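You operate a simulated robot arm through the tools that you are given. There is no shell and no other tool.

You run a simulated robot arm. Do the job below in one go: nothing can be reset, and whatever is moved stays where it is left.

## Task
Wipe and regrease the top of the hinge block that the card names.
Fine: wipe the old grease off with the blue pad, then take new from the grease box with the small pad beside it; tools back, box shut. Set down upright: blue wiping pad, small black pad. A coat counts when it lies all over at full strength: go over it till it gets no stronger. What is to be rubbed or washed off counts as gone when no trace of it is left.

It is judged by the outcome, as a careful person would: the job done as asked, and still so three seconds after it is handed in. It fails if anything else is knocked over, pushed out of place, dropped, spilled or broken.

## Robot
A 6-joint arm with a two-finger parallel gripper, fixed in place. Base frame: the origin is at the foot of the arm, x ahead of it, y to its left, z up. Readings come in m, degrees, newtons and seconds.
Its first joint turns from -166.0 to 166.0 degrees. Payload 3.43 kg.
The TCP is the grasp point between the finger pads, 0.034 m short of the fingertips. In the tool frame z runs along the fingers and y along their closing line. Largest opening 0.128 m; finger width 0.024, thickness 0.012; the body of the gripper, 0.048 by 0.13 m, starts 0.096 m behind the TCP.
Orientation is that of the tool frame in the base frame, as a unit quaternion [w, x, y, z]. With the fingers straight down and closing along the base's y, the tool's x points along the base's -x, its y along +y and its z along -z.

## Interface
- The arm moves only by the tool drive_tool. Its argument "rows" is a list of rows, each an object of numbers (a shift or turn left out is 0, a gripper value left out holds the last): "dx", "dy", "dz": the shift along the tool's x, y, z in units of 200 mm (1.0 is 200 mm); "rx", "ry", "rz": the turn, a rotation vector about the tool's x, y, z in units of 45 degrees (1.0 is 45 degrees); "grip": the closure, from 0 (fully open) to 1 (shut). In form: [{"dx": .., "dy": .., "dz": .., "rx": .., "ry": .., "rz": .., "grip": ..}, ...]. A call has 1 to 20 rows; each row is the pose to reach, as a shift and turn from the pose commanded when the call began, along the tool's axes at that moment. A call with a number of a shift or a turn outside -1 to 1 is refused whole. A row lasts 0.2 s, in which the tool goes at most 0.05 m and 8.6 degrees; a call with a longer step from one row to the next is refused whole, and so is a gripper value outside its range. Where a pose cannot be reached the arm comes as near as it can. A force on the tool above 40 N (or 10 N above the force at the start of the call, whichever is more), or a blocked arm, ends the call early, and 0.2 s more pass. The fingers move at their own pace (about 0.153 m/s each) and stop on an object; they squeeze with about 32 N. The grip force told is the motor's: it shows also when the fingers shut on nothing. Time passes only in rows, and 0.2 s behind the last, so rows that repeat a pose let the fingers close. It gives the time, the measured TCP pose, the force on the tool (base axes), the opening and the grip force at its end, in the units of the frame above (readings bear some noise), with the torque about the TCP (base axes, N m) and any sound that the robot's microphone picked up.
- Cameras (640 x 400 px; columns grow to the right, rows downward): "scene" is fixed at [0.4099, -0.637, 1.5336]; the picture's right is [0.27, -0.96, 0.00], its down [-0.86, -0.24, -0.46] and it looks along [0.44, 0.12, -0.89] (base axes); focal length 268 px, centre (320, 200). "wrist" rides on the gripper at [0.076, -0.011, -0.16] in the tool frame; the picture's right is [0.15, 0.99, 0.00], its down [-0.88, 0.13, -0.46] and it looks along [-0.45, 0.07, 0.89] (tool axes); focal length 234 px, centre (320, 200). There is no depth. A picture from a camera that has moved, and an enlarged one, comes with that camera's place and axes in the base frame and with its lens. The place of the scene camera against the robot may be out by one fixed shift of up to 0.018 m in any direction.
- grab_frame(camera): a new picture of that camera. The clock stands still meanwhile.
- inspect(camera, box): a new picture of the part [left, top, right, bottom] of that camera's present view, enlarged. The clock stands still meanwhile.
- sign_off(): hands the job in; it is judged then, once.

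Nothing tells you positions but the pictures and the camera data. Unless the task says otherwise, let go and move clear before handing in.

The tools are called after "Emit:" as name(argument=value, ...) on one line, values as JSON. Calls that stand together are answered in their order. drive_tool: Moves the arm, as the interface text tells. Its arguments: {"type":"object","properties":{"rows":{"type":"array","items":{"type":"object","properties":{"dx":{"type":"number"},"dy":{"type":"number"},"dz":{"type":"number"},"rx":{"type":"number"},"ry":{"type":"number"},"rz":{"type":"number"},"grip":{"type":"number"}}}}},"required":["rows"]} The other tools are called the same way: grab_frame (camera) takes a picture; inspect (camera, box) takes an enlarged picture of a part of a camera's view; sign_off () hands the job in.

At the start:

```text
t: 0.0
ee_pos: [0.5072, -0.4758, 1.1607]
ee_rot: [0.0, -0.001, 1.0, -0.001]
force: [-0.5, -0.3, -0.6]
torque: [0.04, 0.05, 0.0]
gripper_width: 0.128
gripper_force: 0.0
```

scene: 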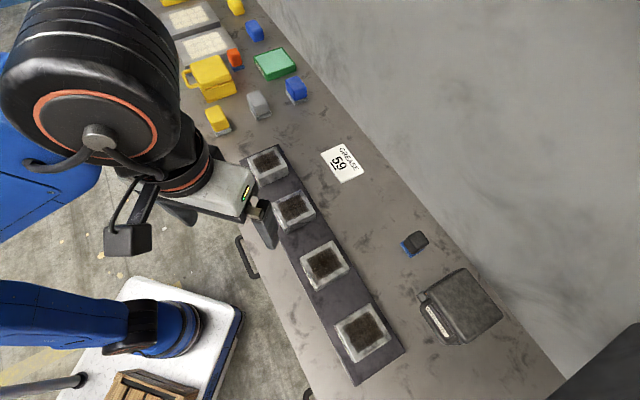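
wrist: 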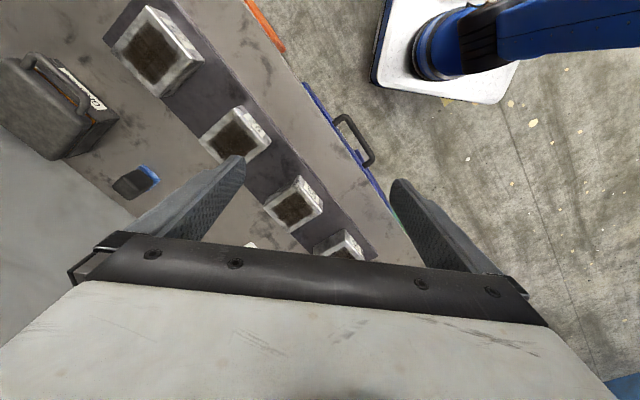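

I see a bench with four hinge blocks on a dark strip, a card reading "GREASE 59", a dark box with a small pad beside it, and several coloured items further along. I will enlarge parts of the view to read the labels first.

Emit:
inspect(camera="scene", box=[230, 130, 390, 230])

Emit:
inspect(camera="scene", box=[280, 220, 440, 390])

Emit:
inspect(camera="scene", box=[380, 220, 520, 360])

Emit:
inspect(camera="scene", box=[150, 0, 330, 140])

Emit:
inspect(camera="wrist", box=[0, 0, 400, 260])

```text
4.00 times, centred on (310, 180) of scene
camera zoom: at [0.4099, -0.637, 1.5336], right [0.27, -0.96, 0.0], down [-0.86, -0.24, -0.46], along [0.44, 0.12, -0.89], focal length 1074 px, centre (360, 280)
```

zoom: 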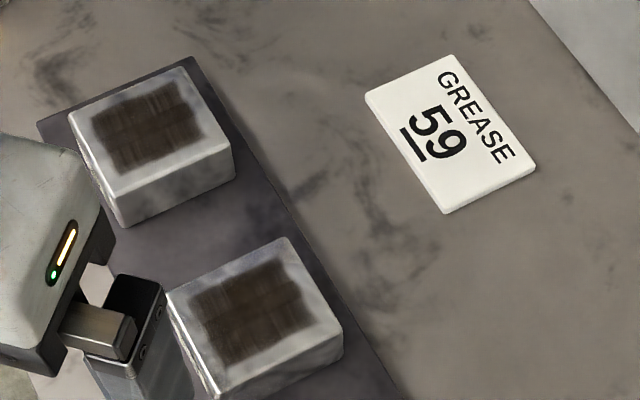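

```text
2.35 times, centred on (360, 305) of scene
camera zoom: at [0.4099, -0.637, 1.5336], right [0.27, -0.96, 0.0], down [-0.86, -0.24, -0.46], along [0.44, 0.12, -0.89], focal length 632 px, centre (226, -47)
```

zoom: 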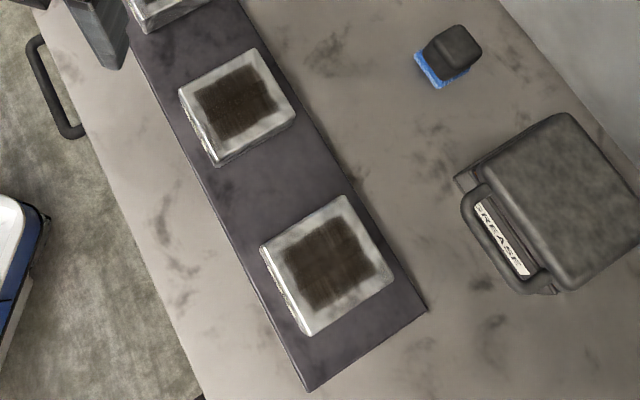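

```text
2.86 times, centred on (450, 290) of scene
camera zoom: at [0.4099, -0.637, 1.5336], right [0.27, -0.96, 0.0], down [-0.86, -0.24, -0.46], along [0.44, 0.12, -0.89], focal length 767 px, centre (-51, -57)
```

zoom: 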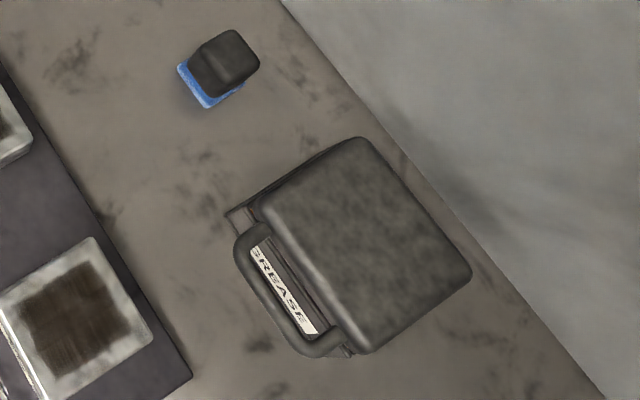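

```text
2.86 times, centred on (240, 70) of scene
camera zoom: at [0.4099, -0.637, 1.5336], right [0.27, -0.96, 0.0], down [-0.86, -0.24, -0.46], along [0.44, 0.12, -0.89], focal length 767 px, centre (549, 571)
```

zoom: 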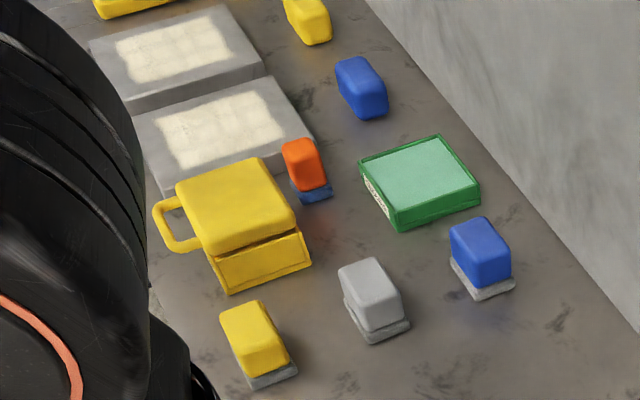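

```text
1.54 times, centred on (200, 130) of wrist
camera zoom: at [0.4297, -0.4863, 1.3201], right [-0.15, 0.99, 0.0], down [0.88, 0.13, 0.46], along [0.45, 0.07, -0.89], focal length 360 px, centre (505, 308)
```

zoom: 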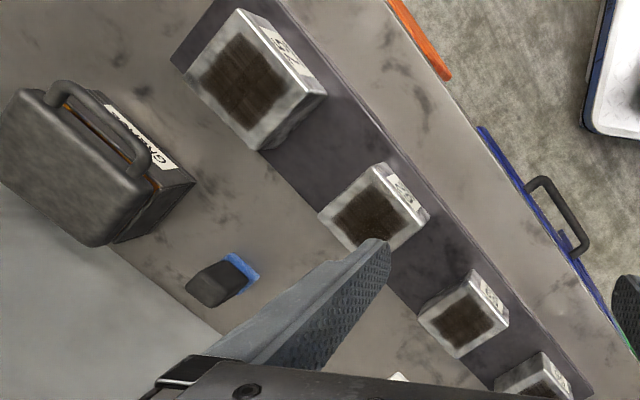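

The four blocks carry number tags on their sides facing the robot. I will turn the gripper 45° so the wrist camera looks square at the bench and I can read those tags.

Emit:
drive_tool(rows=[{"rz": 0.19}, {"rz": 0.38}, {"rz": 0.57}, {"rz": 0.76}, {"rz": 0.95}, {"rz": 1.0}, {"rz": 1.0}])

Emit:
grab_frame(camera="wrist")

```text
t: 1.6
ee_pos: [0.5072, -0.4755, 1.1608]
ee_rot: [-0.001, 0.384, 0.923, -0.001]
force: [-0.1, 0.1, 0.1]
torque: [-0.01, 0.02, -0.03]
gripper_width: 0.1282
gripper_force: 0.1
```

```text
taken
camera wrist: at [0.4437, -0.4293, 1.3199], right [0.6, 0.8, 0.0], down [0.71, -0.53, 0.46], along [0.37, -0.27, -0.89], focal length 234 px, centre (320, 200)
```

wrist: 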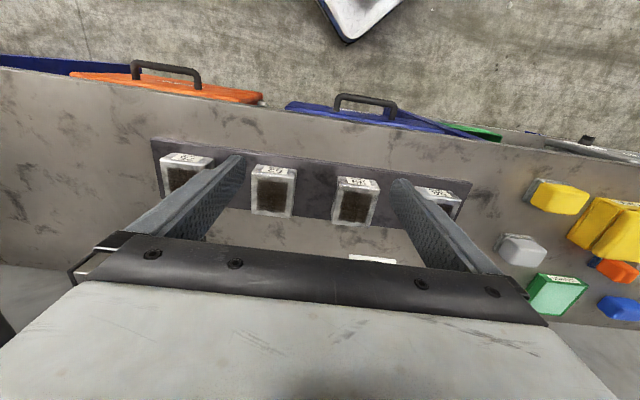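

The view now shows all four blocks nearly square with their tags. I will zoom in on each tag.

Emit:
inspect(camera="wrist", box=[150, 140, 310, 230])

Emit:
inspect(camera="wrist", box=[320, 160, 480, 250])

Emit:
inspect(camera="wrist", box=[480, 160, 640, 330])

```text
4.00 times, centred on (230, 185) of wrist
camera zoom: at [0.4437, -0.4293, 1.3199], right [0.6, 0.8, 0.0], down [0.71, -0.53, 0.46], along [0.37, -0.27, -0.89], focal length 937 px, centre (680, 260)
```

zoom: 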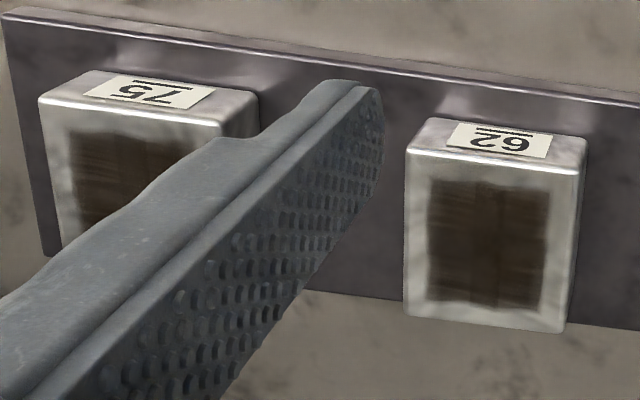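

```text
4.00 times, centred on (400, 205) of wrist
camera zoom: at [0.4437, -0.4293, 1.3199], right [0.6, 0.8, 0.0], down [0.71, -0.53, 0.46], along [0.37, -0.27, -0.89], focal length 937 px, centre (0, 180)
```

zoom: 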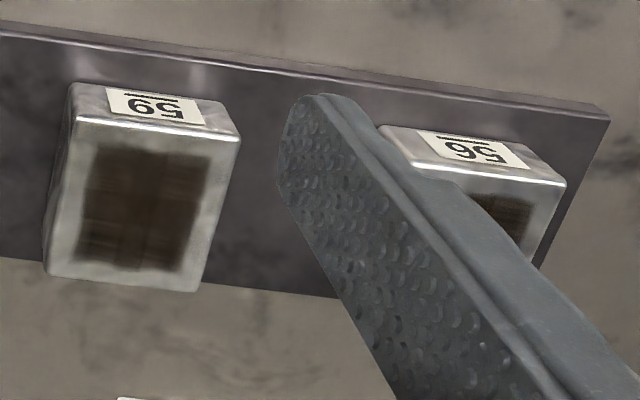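

```text
2.35 times, centred on (560, 245) of wrist
camera zoom: at [0.4437, -0.4293, 1.3199], right [0.6, 0.8, 0.0], down [0.71, -0.53, 0.46], along [0.37, -0.27, -0.89], focal length 551 px, centre (-245, 94)
```

zoom: 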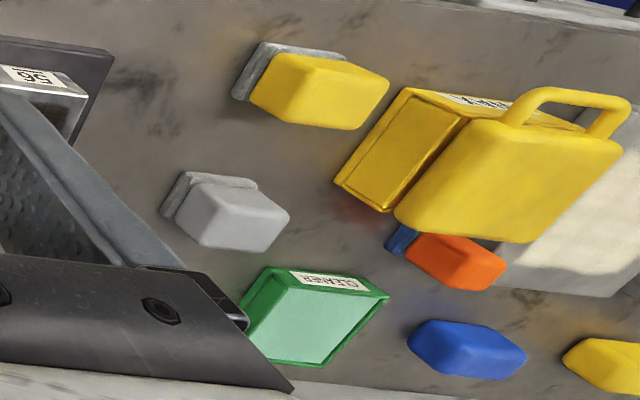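

Block tags read upside down from here, with the underline marking the foot of the number. I will enlarge the two similar ones to be sure which is 59.

Emit:
inspect(camera="wrist", box=[340, 172, 380, 197])

Emit:
inspect(camera="wrist", box=[420, 182, 460, 207])

Emit:
inspect(camera="wrist", box=[255, 160, 295, 185])

Emit:
inspect(camera="scene", box=[320, 140, 368, 185])

```text
16.00 times, centred on (360, 184) of wrist
camera zoom: at [0.4437, -0.4293, 1.3199], right [0.6, 0.8, 0.0], down [0.71, -0.53, 0.46], along [0.37, -0.27, -0.89], focal length 3747 px, centre (-320, 448)
```

zoom: 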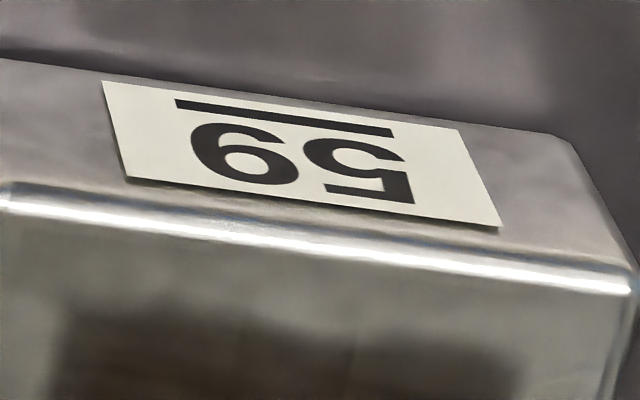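

```text
16.00 times, centred on (440, 194) of wrist
camera zoom: at [0.4437, -0.4293, 1.3199], right [0.6, 0.8, 0.0], down [0.71, -0.53, 0.46], along [0.37, -0.27, -0.89], focal length 3747 px, centre (-1600, 288)
```

zoom: 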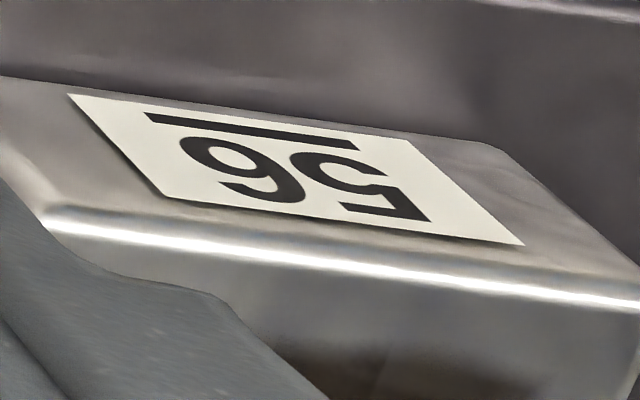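

```text
16.00 times, centred on (275, 172) of wrist
camera zoom: at [0.4437, -0.4293, 1.3199], right [0.6, 0.8, 0.0], down [0.71, -0.53, 0.46], along [0.37, -0.27, -0.89], focal length 3747 px, centre (1040, 640)
```

zoom: 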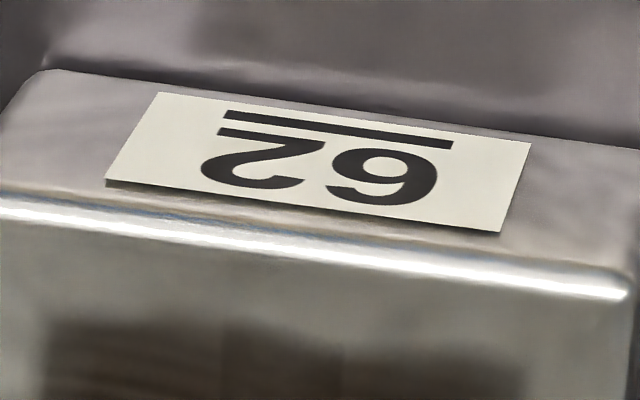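

```text
8.89 times, centred on (344, 162) of scene
camera zoom: at [0.4099, -0.637, 1.5336], right [0.27, -0.96, 0.0], down [-0.86, -0.24, -0.46], along [0.44, 0.12, -0.89], focal length 2386 px, centre (107, 533)
```

zoom: 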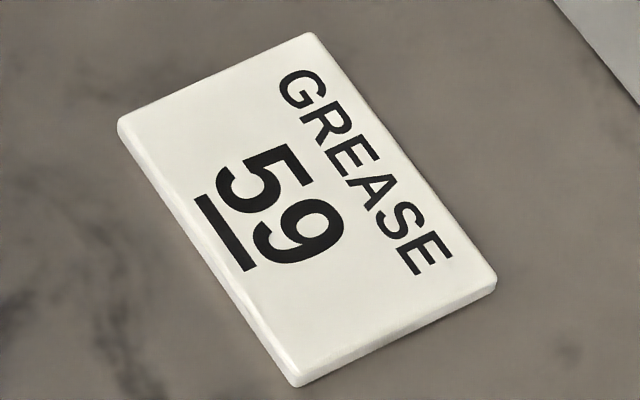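

Block "59" is the second from the far (+y) end, with "56" beyond it. Next I move along the bench to look at the pads on the far side and find the blue wiping pad.

Emit:
drive_tool(rows=[{"dy": 0.25}, {"dy": 0.5}, {"dy": 0.75}, {"dy": 1.0}, {"dy": 1.0}])

Emit:
grab_frame(camera="wrist")

Emit:
grab_frame(camera="scene")

```text
t: 2.8
ee_pos: [0.6484, -0.3319, 1.1625]
ee_rot: [0.001, 0.383, 0.924, -0.001]
force: [-0.2, -0.1, 0.0]
torque: [-0.01, 0.02, 0.02]
gripper_width: 0.128
gripper_force: 0.1
```

```text
taken
camera wrist: at [0.585, -0.2865, 1.3209], right [0.6, 0.8, 0.0], down [0.71, -0.53, 0.46], along [0.37, -0.27, -0.89], focal length 234 px, centre (320, 200)
```

wrist: 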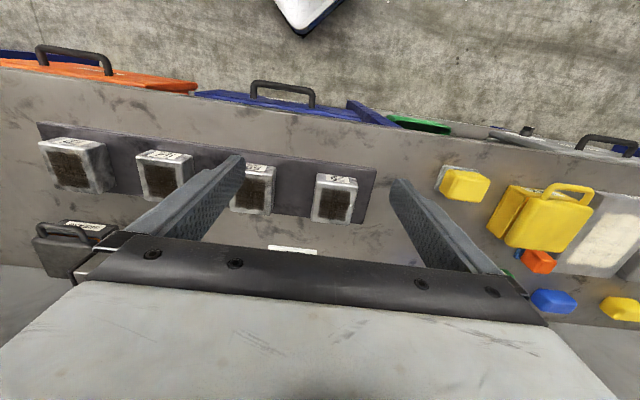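

```text
taken
```

scene: 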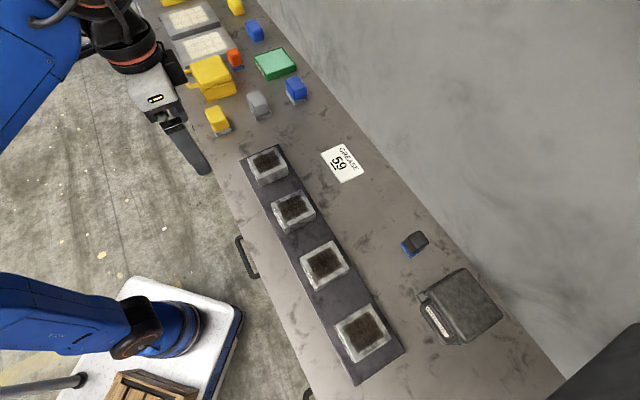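

The scene view is clear now. I will zoom on the far items and the block tags from here.

Emit:
inspect(camera="scene", box=[190, 40, 320, 145])

Emit:
inspect(camera="scene", box=[150, 0, 280, 75])

Emit:
inspect(camera="scene", box=[240, 140, 330, 240])

Emit:
inspect(camera="scene", box=[390, 220, 510, 350])

Emit:
inspect(camera="wrist", box=[420, 150, 640, 330])

Emit:
inspect(camera="wrist", box=[220, 160, 370, 230])

```text
3.81 times, centred on (255, 92) of scene
camera zoom: at [0.4099, -0.637, 1.5336], right [0.27, -0.96, 0.0], down [-0.86, -0.24, -0.46], along [0.44, 0.12, -0.89], focal length 1022 px, centre (568, 610)
```

zoom: 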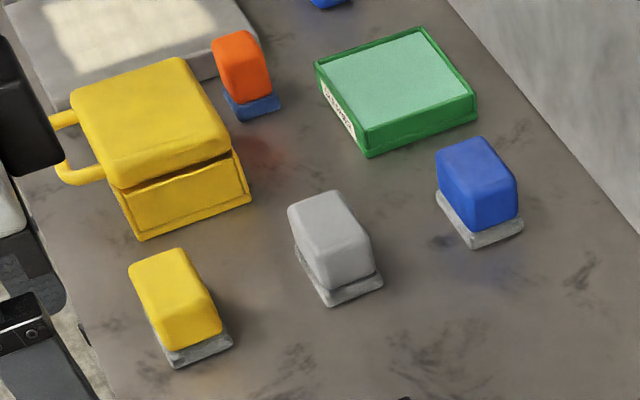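

```text
4.92 times, centred on (215, 38) of scene
camera zoom: at [0.4099, -0.637, 1.5336], right [0.27, -0.96, 0.0], down [-0.86, -0.24, -0.46], along [0.44, 0.12, -0.89], focal length 1321 px, centre (837, 1000)
```

zoom: 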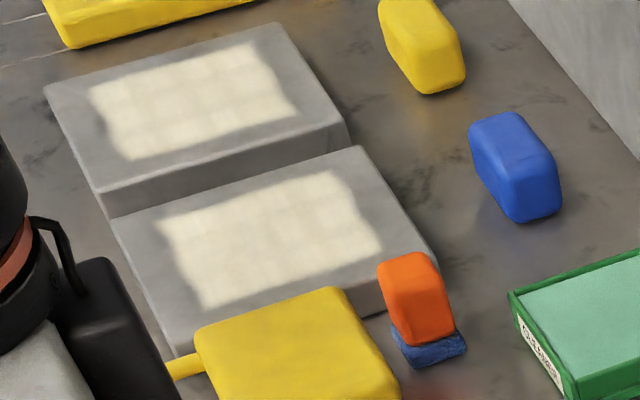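

```text
4.00 times, centred on (285, 190) of scene
camera zoom: at [0.4099, -0.637, 1.5336], right [0.27, -0.96, 0.0], down [-0.86, -0.24, -0.46], along [0.44, 0.12, -0.89], focal length 1074 px, centre (460, 240)
```

zoom: 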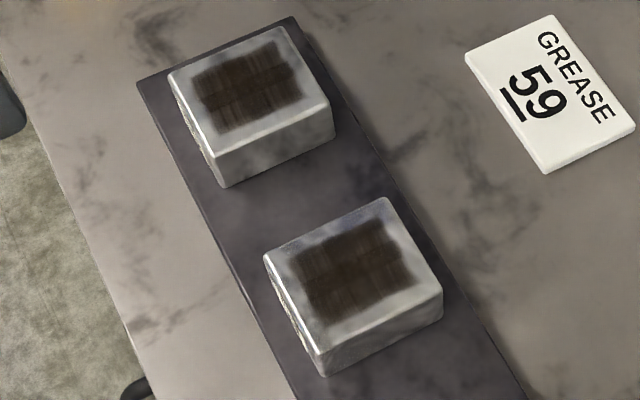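

```text
3.08 times, centred on (450, 285) of scene
camera zoom: at [0.4099, -0.637, 1.5336], right [0.27, -0.96, 0.0], down [-0.86, -0.24, -0.46], along [0.44, 0.12, -0.89], focal length 826 px, centre (-80, -62)
```

zoom: 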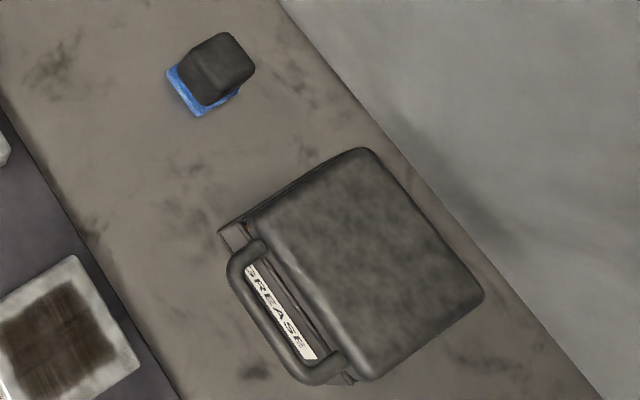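

```text
2.22 times, centred on (530, 240) of wrist
camera zoom: at [0.585, -0.2865, 1.3209], right [0.6, 0.8, 0.0], down [0.71, -0.53, 0.46], along [0.37, -0.27, -0.89], focal length 520 px, centre (-147, 111)
```

zoom: 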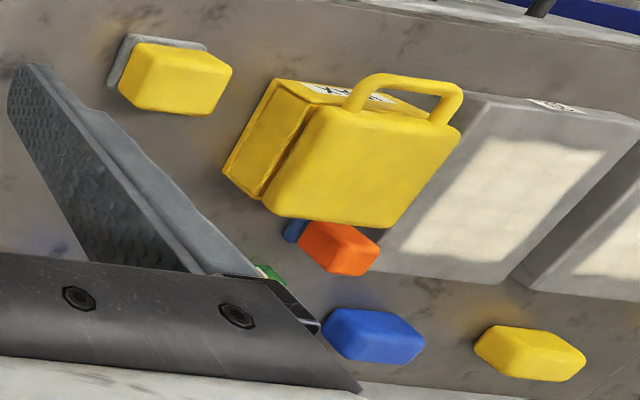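

```text
4.27 times, centred on (295, 195) of wrist
camera zoom: at [0.585, -0.2865, 1.3209], right [0.6, 0.8, 0.0], down [0.71, -0.53, 0.46], along [0.37, -0.27, -0.89], focal length 999 px, centre (427, 221)
```

zoom: 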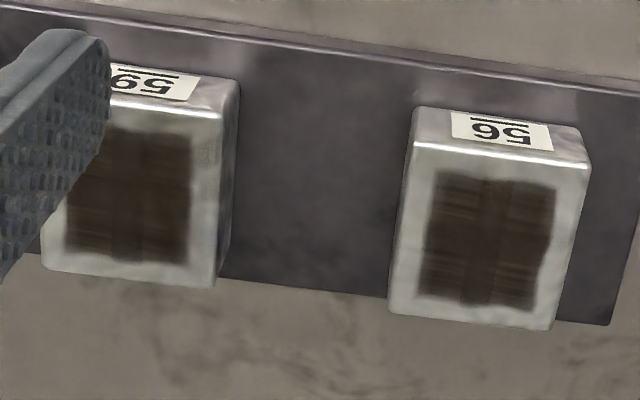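

Tags 59 and 56 look alike upside down, so I will enlarge the second digit of each and check whether its closed loop is near or away from the underline.

Emit:
inspect(camera="wrist", box=[325, 172, 350, 188])

Emit:
inspect(camera="wrist", box=[242, 162, 268, 178])

```text
16.00 times, centred on (338, 180) of wrist
camera zoom: at [0.585, -0.2865, 1.3209], right [0.6, 0.8, 0.0], down [0.71, -0.53, 0.46], along [0.37, -0.27, -0.89], focal length 3747 px, centre (40, 520)
```

zoom: 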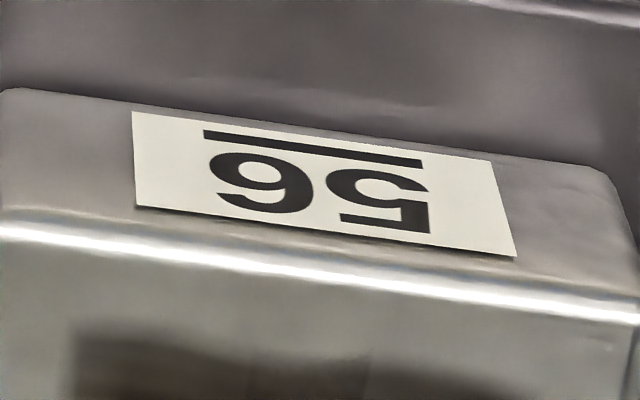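

```text
16.00 times, centred on (255, 170) of wrist
camera zoom: at [0.585, -0.2865, 1.3209], right [0.6, 0.8, 0.0], down [0.71, -0.53, 0.46], along [0.37, -0.27, -0.89], focal length 3747 px, centre (1360, 680)
```

zoom: 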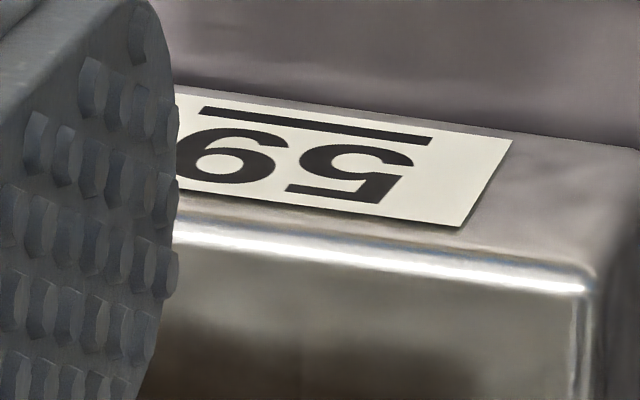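

The loop on the middle tag sits away from the underline, so it is 59; the end one is 56. The target is therefore the second block, at about (0.65, -0.50). Now I move out over the far side to see the blue pad with the grey sole.

Emit:
drive_tool(rows=[{"dx": -0.085, "dy": 0.198}, {"dx": -0.17, "dy": 0.396}, {"dx": -0.255, "dy": 0.594}, {"dx": -0.34, "dy": 0.792}, {"dx": -0.425, "dy": 0.99}, {"dx": -0.425, "dy": 0.99}])

Emit:
grab_frame(camera="wrist")

```text
t: 4.2
ee_pos: [0.8454, -0.253, 1.144]
ee_rot: [0.003, 0.382, 0.924, 0.0]
force: [-0.2, 0.1, 1.0]
torque: [0.02, 0.01, 0.02]
gripper_width: 0.128
gripper_force: 0.1
out of reach, approached as far as the arm can: row 4, 5, 6
```

```text
taken
camera wrist: at [0.7811, -0.2066, 1.3028], right [0.6, 0.8, 0.0], down [0.71, -0.53, 0.46], along [0.37, -0.27, -0.89], focal length 234 px, centre (320, 200)
```

wrist: 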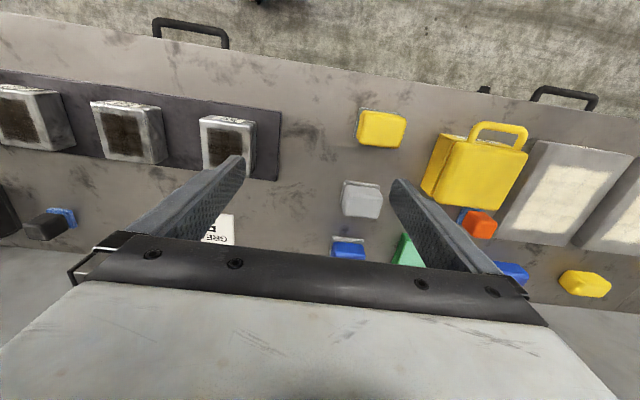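

The blue pad with a grey sole lies near (1.09, -0.36), beyond straight-down reach, so I will need to tilt the tool outward. Let me look at it closely first.

Emit:
inspect(camera="scene", box=[276, 68, 316, 108])

Emit:
inspect(camera="wrist", box=[310, 170, 430, 270])

Emit:
inspect(camera="wrist", box=[0, 80, 280, 255])

```text
10.00 times, centred on (296, 88) of scene
camera zoom: at [0.4099, -0.637, 1.5336], right [0.27, -0.96, 0.0], down [-0.86, -0.24, -0.46], along [0.44, 0.12, -0.89], focal length 2684 px, centre (560, 1320)
```

zoom: 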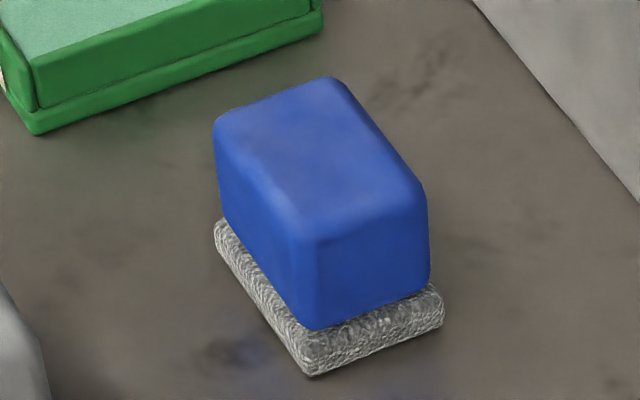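

```text
4.00 times, centred on (370, 220) of wrist
camera zoom: at [0.7811, -0.2066, 1.3028], right [0.6, 0.8, 0.0], down [0.71, -0.53, 0.46], along [0.37, -0.27, -0.89], focal length 937 px, centre (120, 120)
```

zoom: 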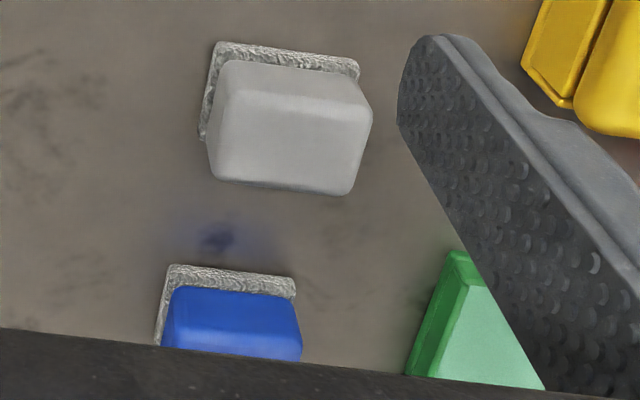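

```text
2.29 times, centred on (140, 168) of wrist
camera zoom: at [0.7811, -0.2066, 1.3028], right [0.6, 0.8, 0.0], down [0.71, -0.53, 0.46], along [0.37, -0.27, -0.89], focal length 535 px, centre (731, 274)
```

zoom: 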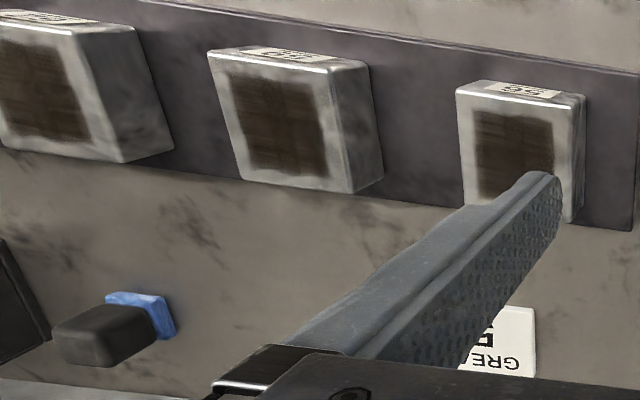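

The blue pad's grey sole is about 74 × 50 mm and its long side runs along the bench (about 44°), so the current gripper yaw suits it. I will tilt the tool outward by about 40° and take another look.

Emit:
drive_tool(rows=[{"ry": -0.19}, {"ry": -0.38}, {"ry": -0.57}, {"ry": -0.76}, {"ry": -0.89}, {"ry": -0.89}])

Emit:
grab_frame(camera="wrist")

Emit:
grab_frame(camera="scene")

```text
t: 5.6
ee_pos: [0.8433, -0.2513, 1.1441]
ee_rot: [0.318, 0.359, 0.867, -0.132]
force: [0.2, 1.3, 0.3]
torque: [0.03, 0.05, 0.03]
gripper_width: 0.1281
gripper_force: 0.1
```

```text
taken
camera wrist: at [0.721, -0.1464, 1.2173], right [0.62, 0.78, -0.1], down [0.36, -0.18, 0.92], along [0.7, -0.6, -0.39], focal length 234 px, centre (320, 200)
```

wrist: 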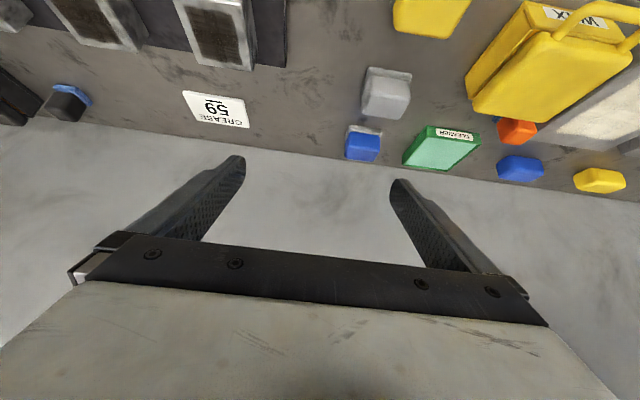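

```text
taken
```

scene: 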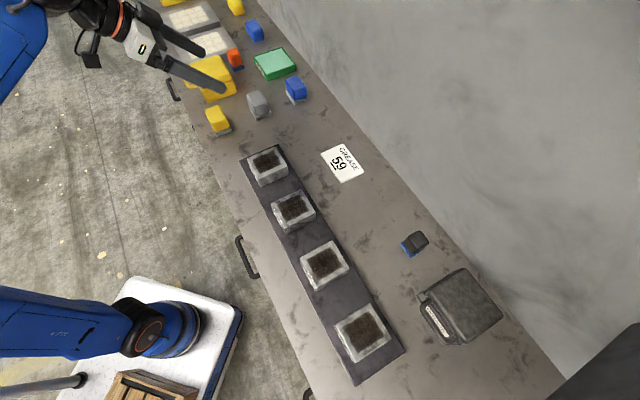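

The tilt works with reach to spare at this height. I will zoom in on the blue pad and other reference points to fix their positions.

Emit:
inspect(camera="wrist", box=[330, 110, 400, 170])

Emit:
inspect(camera="wrist", box=[340, 50, 440, 130])

Emit:
inspect(camera="wrist", box=[0, 0, 270, 135])

```text
6.67 times, centred on (365, 140) of wrist
camera zoom: at [0.721, -0.1464, 1.2173], right [0.62, 0.78, -0.1], down [0.36, -0.18, 0.92], along [0.7, -0.6, -0.39], focal length 1561 px, centre (20, 600)
```

zoom: 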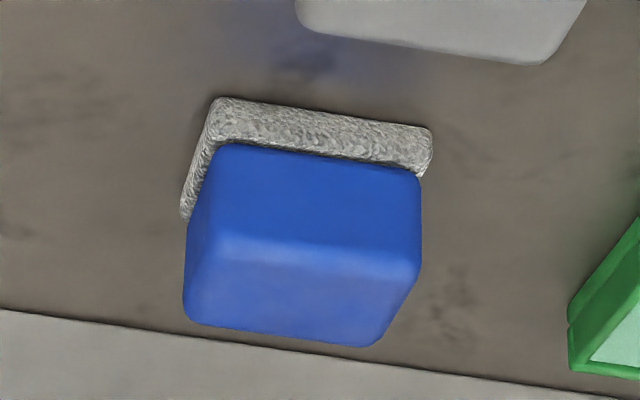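

```text
5.00 times, centred on (390, 90) of wrist
camera zoom: at [0.721, -0.1464, 1.2173], right [0.62, 0.78, -0.1], down [0.36, -0.18, 0.92], along [0.7, -0.6, -0.39], focal length 1171 px, centre (-30, 750)
```

zoom: 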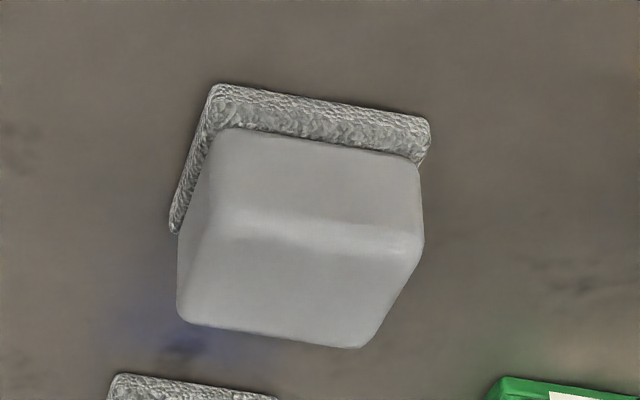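

```text
2.37 times, centred on (135, 68) of wrist
camera zoom: at [0.721, -0.1464, 1.2173], right [0.62, 0.78, -0.1], down [0.36, -0.18, 0.92], along [0.7, -0.6, -0.39], focal length 555 px, centre (758, 514)
```

zoom: 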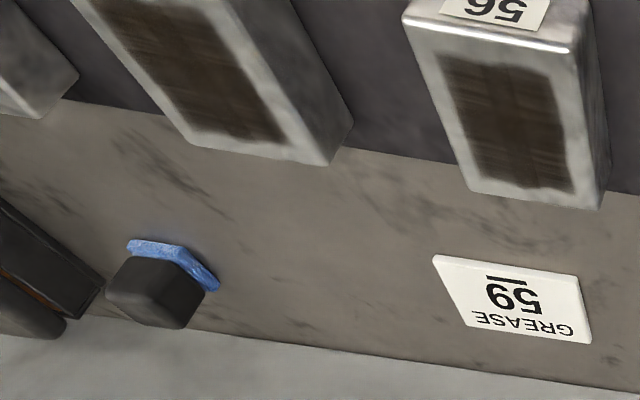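

The bench surface comes out at z ≈ 0.863 and the blue pad's centre at (1.095, -0.364), with its top near 0.916; two wrist views agree to a few millimetres. I will approach it along the tilted tool axis, stopping short to check.

Emit:
drive_tool(rows=[{"dx": -0.033, "dy": 0.079, "dz": 0.171}, {"dx": -0.065, "dy": 0.157, "dz": 0.343}, {"dx": -0.098, "dy": 0.236, "dz": 0.514}, {"dx": -0.13, "dy": 0.314, "dz": 0.686}, {"dx": -0.163, "dy": 0.393, "dz": 0.857}, {"dx": -0.163, "dy": 0.393, "dz": 0.857}])

Emit:
grab_frame(camera="wrist")

Emit:
grab_frame(camera="scene")

```text
t: 7.0
ee_pos: [0.9997, -0.2936, 1.0335]
ee_rot: [0.316, 0.359, 0.868, -0.132]
force: [-0.4, 0.7, 0.3]
torque: [-0.02, 0.01, -0.01]
gripper_width: 0.1281
gripper_force: 0.0
```

```text
taken
camera wrist: at [0.8757, -0.1884, 1.1062], right [0.62, 0.78, -0.1], down [0.36, -0.18, 0.92], along [0.7, -0.6, -0.39], focal length 234 px, centre (320, 200)
```

wrist: 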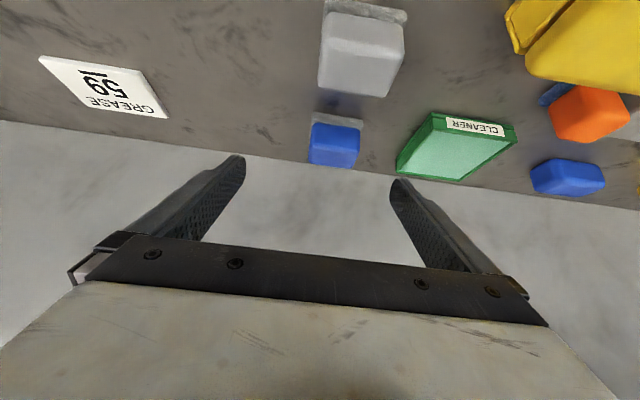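

```text
taken
```

scene: 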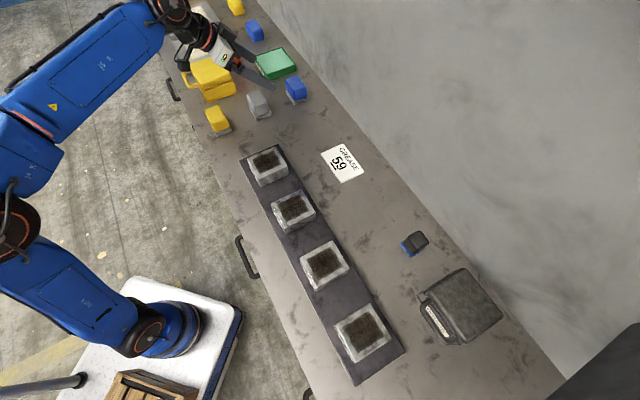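

I am about 0.15 m short of the blue pad with the tilt holding. One more zoom to refine its position.

Emit:
inspect(camera="wrist", box=[295, 105, 375, 175])

Emit:
inspect(camera="wrist", box=[190, 140, 450, 290])

```text
5.71 times, centred on (335, 140) of wrist
camera zoom: at [0.8757, -0.1884, 1.1062], right [0.62, 0.78, -0.1], down [0.36, -0.18, 0.92], along [0.7, -0.6, -0.39], focal length 1338 px, centre (234, 543)
```

zoom: 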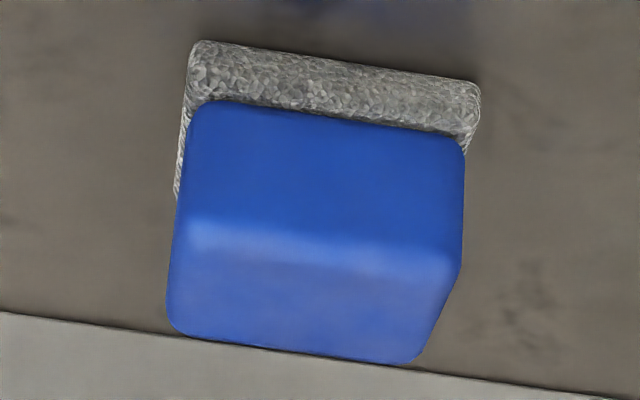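

```text
2.46 times, centred on (320, 215) of wrist
camera zoom: at [0.8757, -0.1884, 1.1062], right [0.62, 0.78, -0.1], down [0.36, -0.18, 0.92], along [0.7, -0.6, -0.39], focal length 576 px, centre (320, 163)
```

zoom: 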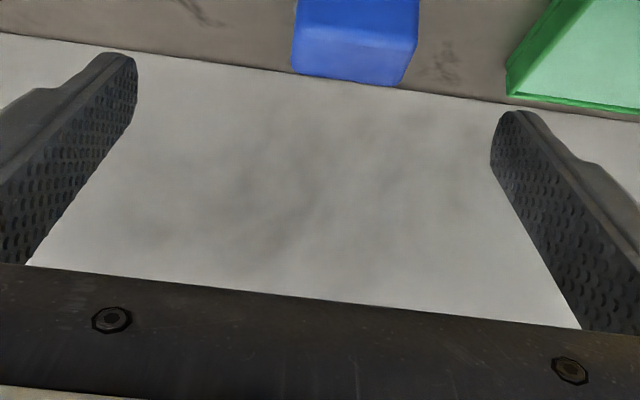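

The refined centre is (1.098, -0.365) with the handle top near 0.914. I will move in to just short of the grasp and read the pose.

Emit:
drive_tool(rows=[{"dx": -0.015, "dy": 0.03, "dz": 0.2}, {"dx": -0.03, "dy": 0.065, "dz": 0.4}, {"dx": -0.04, "dy": 0.095, "dz": 0.6}, {"dx": -0.04, "dy": 0.095, "dz": 0.6}])

Emit:
grab_frame(camera="wrist")

Emit:
inspect(camera="scene", box=[240, 60, 320, 125])

```text
t: 8.0
ee_pos: [1.0686, -0.34, 0.9462]
ee_rot: [0.316, 0.36, 0.868, -0.132]
force: [-0.3, -0.3, 0.3]
torque: [-0.01, -0.05, 0.01]
gripper_width: 0.1279
gripper_force: 0.2
```

```text
taken
camera wrist: at [0.9457, -0.2344, 1.0196], right [0.62, 0.78, -0.1], down [0.36, -0.18, 0.92], along [0.7, -0.6, -0.39], focal length 234 px, centre (320, 200)
```

wrist: 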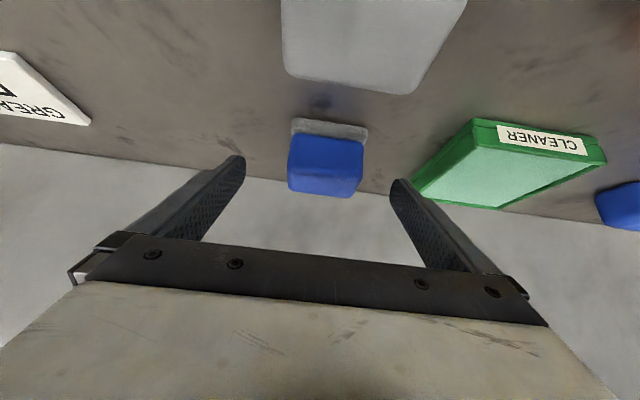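

```text
6.15 times, centred on (280, 92) of scene
camera zoom: at [0.4099, -0.637, 1.5336], right [0.27, -0.96, 0.0], down [-0.86, -0.24, -0.46], along [0.44, 0.12, -0.89], focal length 1652 px, centre (566, 862)
```

zoom: 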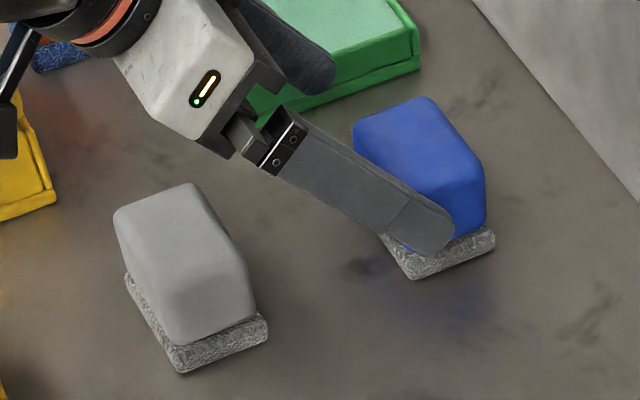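

The fingers straddle the blue pad evenly. I go in the last 4 cm and close.

Emit:
drive_tool(rows=[{"dx": -0.006, "dy": 0.008, "dz": 0.1, "grip": 0}, {"dx": -0.012, "dy": 0.016, "dz": 0.2075, "grip": 0}, {"dx": -0.012, "dy": 0.016, "dz": 0.2075, "grip": 0}, {"dx": -0.012, "dy": 0.016, "dz": 0.2075, "grip": 1}, {"dx": -0.012, "dy": 0.016, "dz": 0.2075, "grip": 1}, {"dx": -0.012, "dy": 0.016, "dz": 0.2075, "grip": 1}, {"dx": -0.012, "dy": 0.016, "dz": 0.2075, "grip": 1}])

Emit:
grab_frame(camera="wrist")

Emit:
inspect(camera="scene", box=[240, 60, 320, 125])

```text
t: 9.6
ee_pos: [1.0912, -0.3568, 0.9175]
ee_rot: [0.316, 0.359, 0.868, -0.132]
force: [0.5, 0.6, 0.7]
torque: [-0.01, -0.02, 0.03]
gripper_width: 0.0702
gripper_force: 32.1
```

```text
taken
camera wrist: at [0.9673, -0.2517, 0.9901], right [0.62, 0.78, -0.1], down [0.36, -0.18, 0.92], along [0.7, -0.6, -0.39], focal length 234 px, centre (320, 200)
```

wrist: 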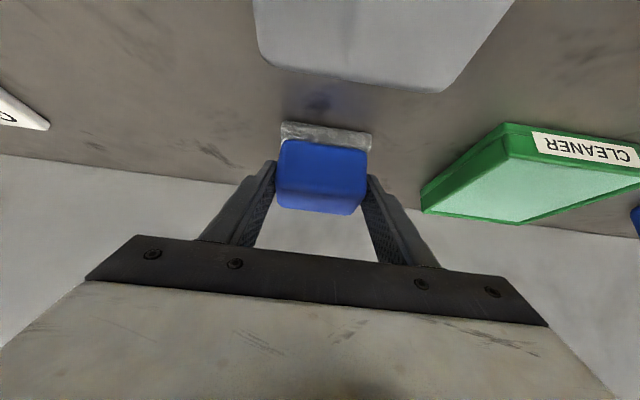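

```text
6.15 times, centred on (280, 92) of scene
camera zoom: at [0.4099, -0.637, 1.5336], right [0.27, -0.96, 0.0], down [-0.86, -0.24, -0.46], along [0.44, 0.12, -0.89], focal length 1652 px, centre (566, 862)
```

zoom: 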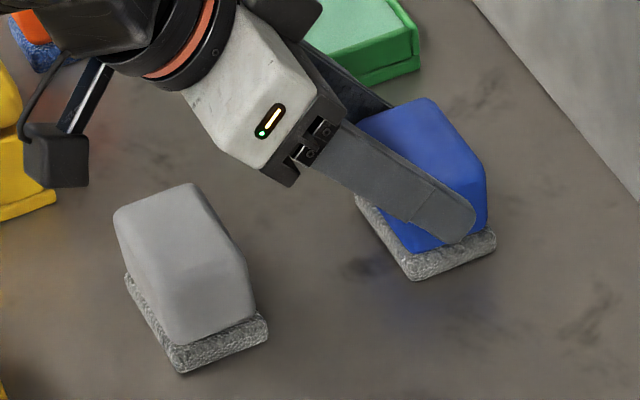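

I have the blue pad, gripped 70 mm wide at TCP (1.091, -0.357, 0.9175), which I note for putting it back. Now I lift it straight up and draw back over the grey pad.

Emit:
drive_tool(rows=[{"dx": -0.05, "dz": -0.058, "grip": 1}, {"dx": -0.0965, "dz": -0.115, "grip": 1}, {"dx": -0.0965, "dz": -0.3, "grip": 1}, {"dx": -0.0965, "dz": -0.5, "grip": 1}, {"dx": -0.0965, "dz": -0.7, "grip": 1}, {"dx": -0.0965, "dz": -0.865, "grip": 1}, {"dx": -0.0965, "dz": -0.865, "grip": 1}])

Emit:
grab_frame(camera="wrist")

Emit:
grab_frame(camera="scene")

```text
t: 11.2
ee_pos: [1.0212, -0.2893, 1.0645]
ee_rot: [0.316, 0.36, 0.868, -0.132]
force: [0.4, -0.5, 0.0]
torque: [0.0, -0.01, 0.01]
gripper_width: 0.0704
gripper_force: 31.8
```

```text
taken
camera wrist: at [0.8977, -0.1834, 1.1366], right [0.62, 0.78, -0.1], down [0.36, -0.18, 0.92], along [0.7, -0.6, -0.39], focal length 234 px, centre (320, 200)
```

wrist: 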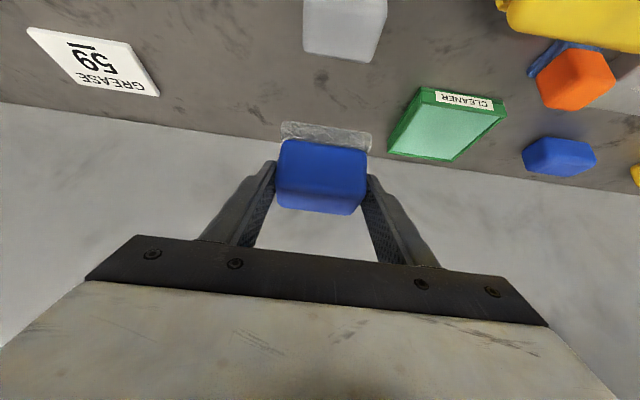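

```text
taken
```

scene: 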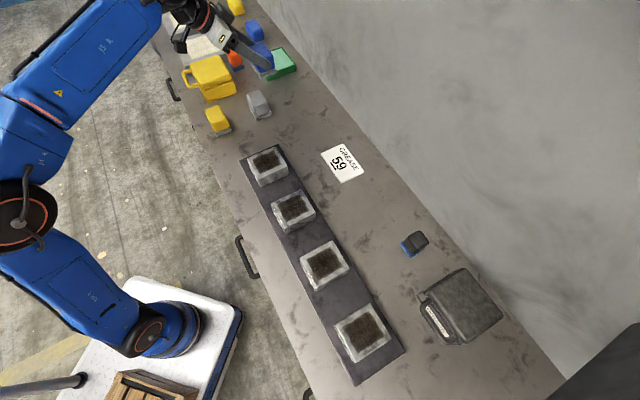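

The pad is held firmly and level. I carry it across toward block 59, staying well above everything.

Emit:
drive_tool(rows=[{"dx": 0.056, "dy": -0.247, "dz": -0.043}, {"dx": 0.112, "dy": -0.494, "dz": -0.087}, {"dx": 0.168, "dy": -0.741, "dz": -0.13}, {"dx": 0.224, "dy": -0.988, "dz": -0.173}, {"dx": 0.224, "dy": -0.988, "dz": -0.173}])

Emit:
drive_tool(rows=[{"dx": 0.056, "dy": -0.247, "dz": -0.043}, {"dx": 0.112, "dy": -0.494, "dz": -0.087}, {"dx": 0.168, "dy": -0.741, "dz": -0.13}, {"dx": 0.224, "dy": -0.988, "dz": -0.173}, {"dx": 0.224, "dy": -0.988, "dz": -0.173}])

Emit:
grab_frame(camera="wrist")

Emit:
grab_frame(camera="scene")

```text
refused: row 1 steps farther than a row can; nothing moved
```

```text
refused: row 1 steps farther than a row can; nothing moved
```

```text
taken
camera wrist: at [0.8977, -0.1834, 1.1366], right [0.62, 0.78, -0.1], down [0.36, -0.18, 0.92], along [0.7, -0.6, -0.39], focal length 234 px, centre (320, 200)
```

wrist: 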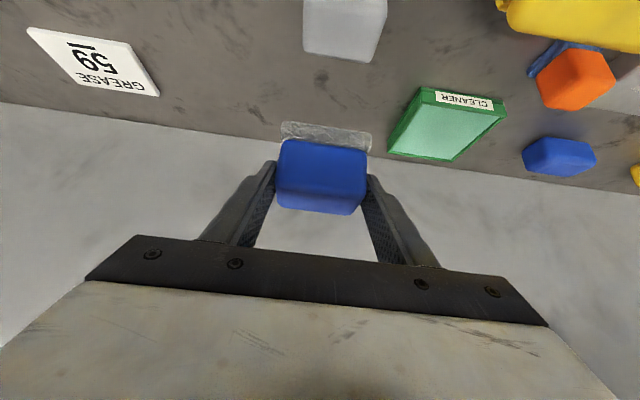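

```text
taken
```

scene: 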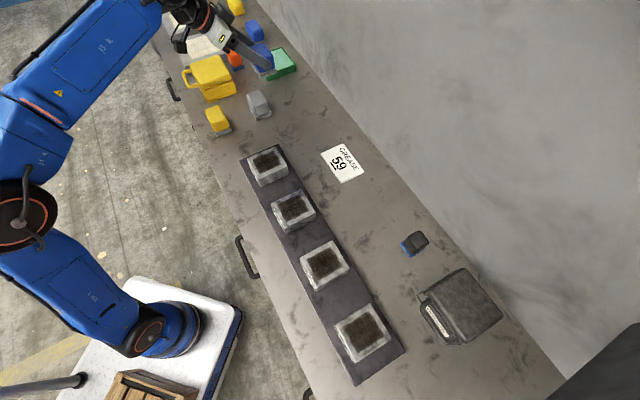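

The step was slightly too long, so nothing moved; the pad is still held. I repeat with shorter steps.

Emit:
drive_tool(rows=[{"dx": 0.0446, "dy": -0.1976, "dz": -0.0346}, {"dx": 0.0892, "dy": -0.3952, "dz": -0.0692}, {"dx": 0.1338, "dy": -0.5928, "dz": -0.1038}, {"dx": 0.1784, "dy": -0.7904, "dz": -0.1384}, {"dx": 0.223, "dy": -0.988, "dz": -0.173}, {"dx": 0.223, "dy": -0.988, "dz": -0.173}])

Emit:
drive_tool(rows=[{"dx": 0.0446, "dy": -0.1976, "dz": -0.0346}, {"dx": 0.0892, "dy": -0.3952, "dz": -0.0692}, {"dx": 0.1338, "dy": -0.5928, "dz": -0.1038}, {"dx": 0.1784, "dy": -0.7904, "dz": -0.1384}, {"dx": 0.223, "dy": -0.988, "dz": -0.173}, {"dx": 0.223, "dy": -0.988, "dz": -0.173}])

Emit:
grab_frame(camera="wrist")

Emit:
grab_frame(camera="scene")

```text
t: 12.6
ee_pos: [0.839, -0.3886, 1.0594]
ee_rot: [0.316, 0.359, 0.868, -0.131]
force: [-0.2, -0.8, -0.9]
torque: [-0.02, -0.02, 0.01]
gripper_width: 0.0704
gripper_force: 31.9
```

```text
t: 14.0
ee_pos: [0.662, -0.4871, 1.0605]
ee_rot: [0.317, 0.359, 0.868, -0.131]
force: [0.2, -0.3, -1.0]
torque: [-0.01, -0.01, 0.0]
gripper_width: 0.0703
gripper_force: 32.2
```

```text
taken
camera wrist: at [0.5387, -0.3811, 1.1346], right [0.62, 0.78, -0.1], down [0.36, -0.18, 0.92], along [0.7, -0.6, -0.39], focal length 234 px, centre (320, 200)
```

wrist: 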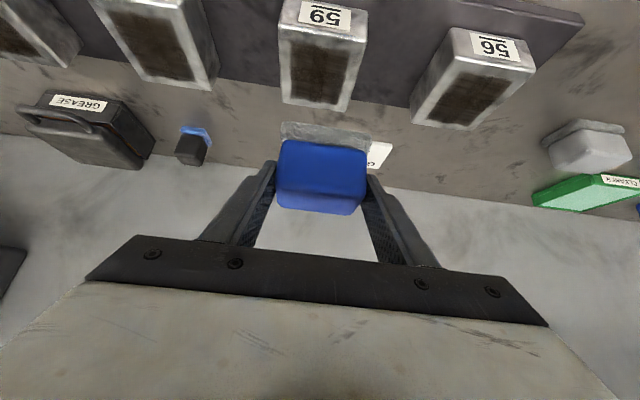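

```text
taken
```

scene: 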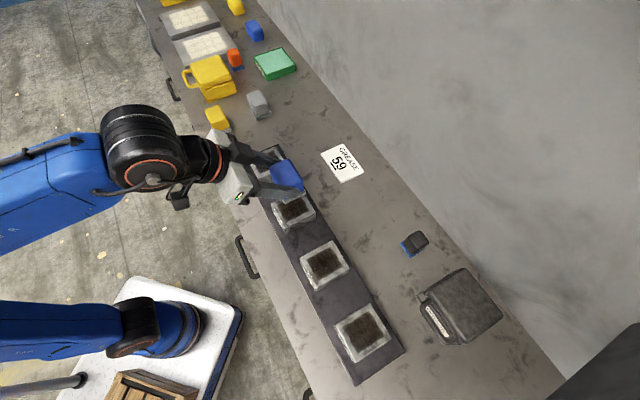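

I am above block 59 (the tag straight ahead reads 59). I zoom to fix the block's corners and height.

Emit:
inspect(camera="wrist", box=[260, 0, 400, 130])

Emit:
inspect(camera="scene", box=[220, 140, 340, 240])

Emit:
inspect(camera="wrist", box=[0, 70, 230, 190])

```text
3.08 times, centred on (330, 65) of wrist
camera zoom: at [0.5387, -0.3811, 1.1346], right [0.62, 0.78, -0.1], down [0.36, -0.18, 0.92], along [0.7, -0.6, -0.39], focal length 720 px, centre (289, 615)
```

zoom: 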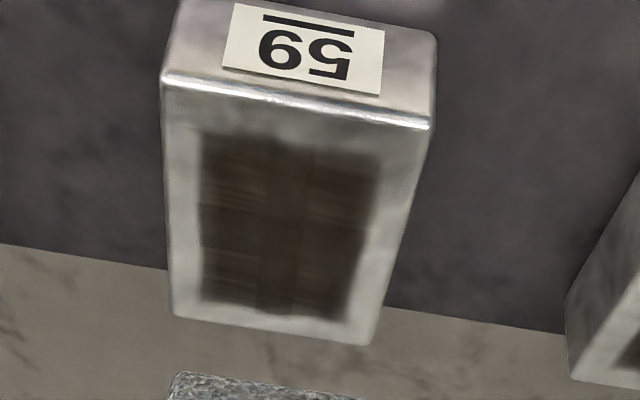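

```text
4.00 times, centred on (280, 190) of scene
camera zoom: at [0.4099, -0.637, 1.5336], right [0.27, -0.96, 0.0], down [-0.86, -0.24, -0.46], along [0.44, 0.12, -0.89], focal length 1074 px, centre (480, 240)
```

zoom: 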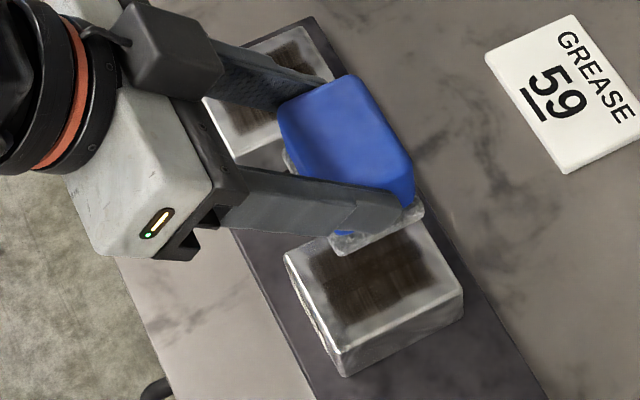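

```text
2.78 times, centred on (115, 130) of wrist
camera zoom: at [0.5387, -0.3811, 1.1346], right [0.62, 0.78, -0.1], down [0.36, -0.18, 0.92], along [0.7, -0.6, -0.39], focal length 652 px, centre (890, 395)
```

zoom: 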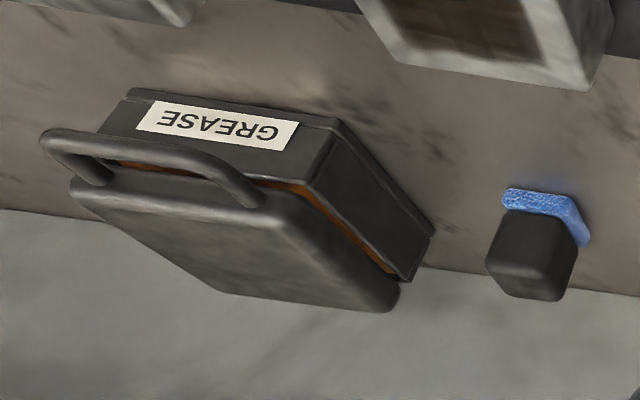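

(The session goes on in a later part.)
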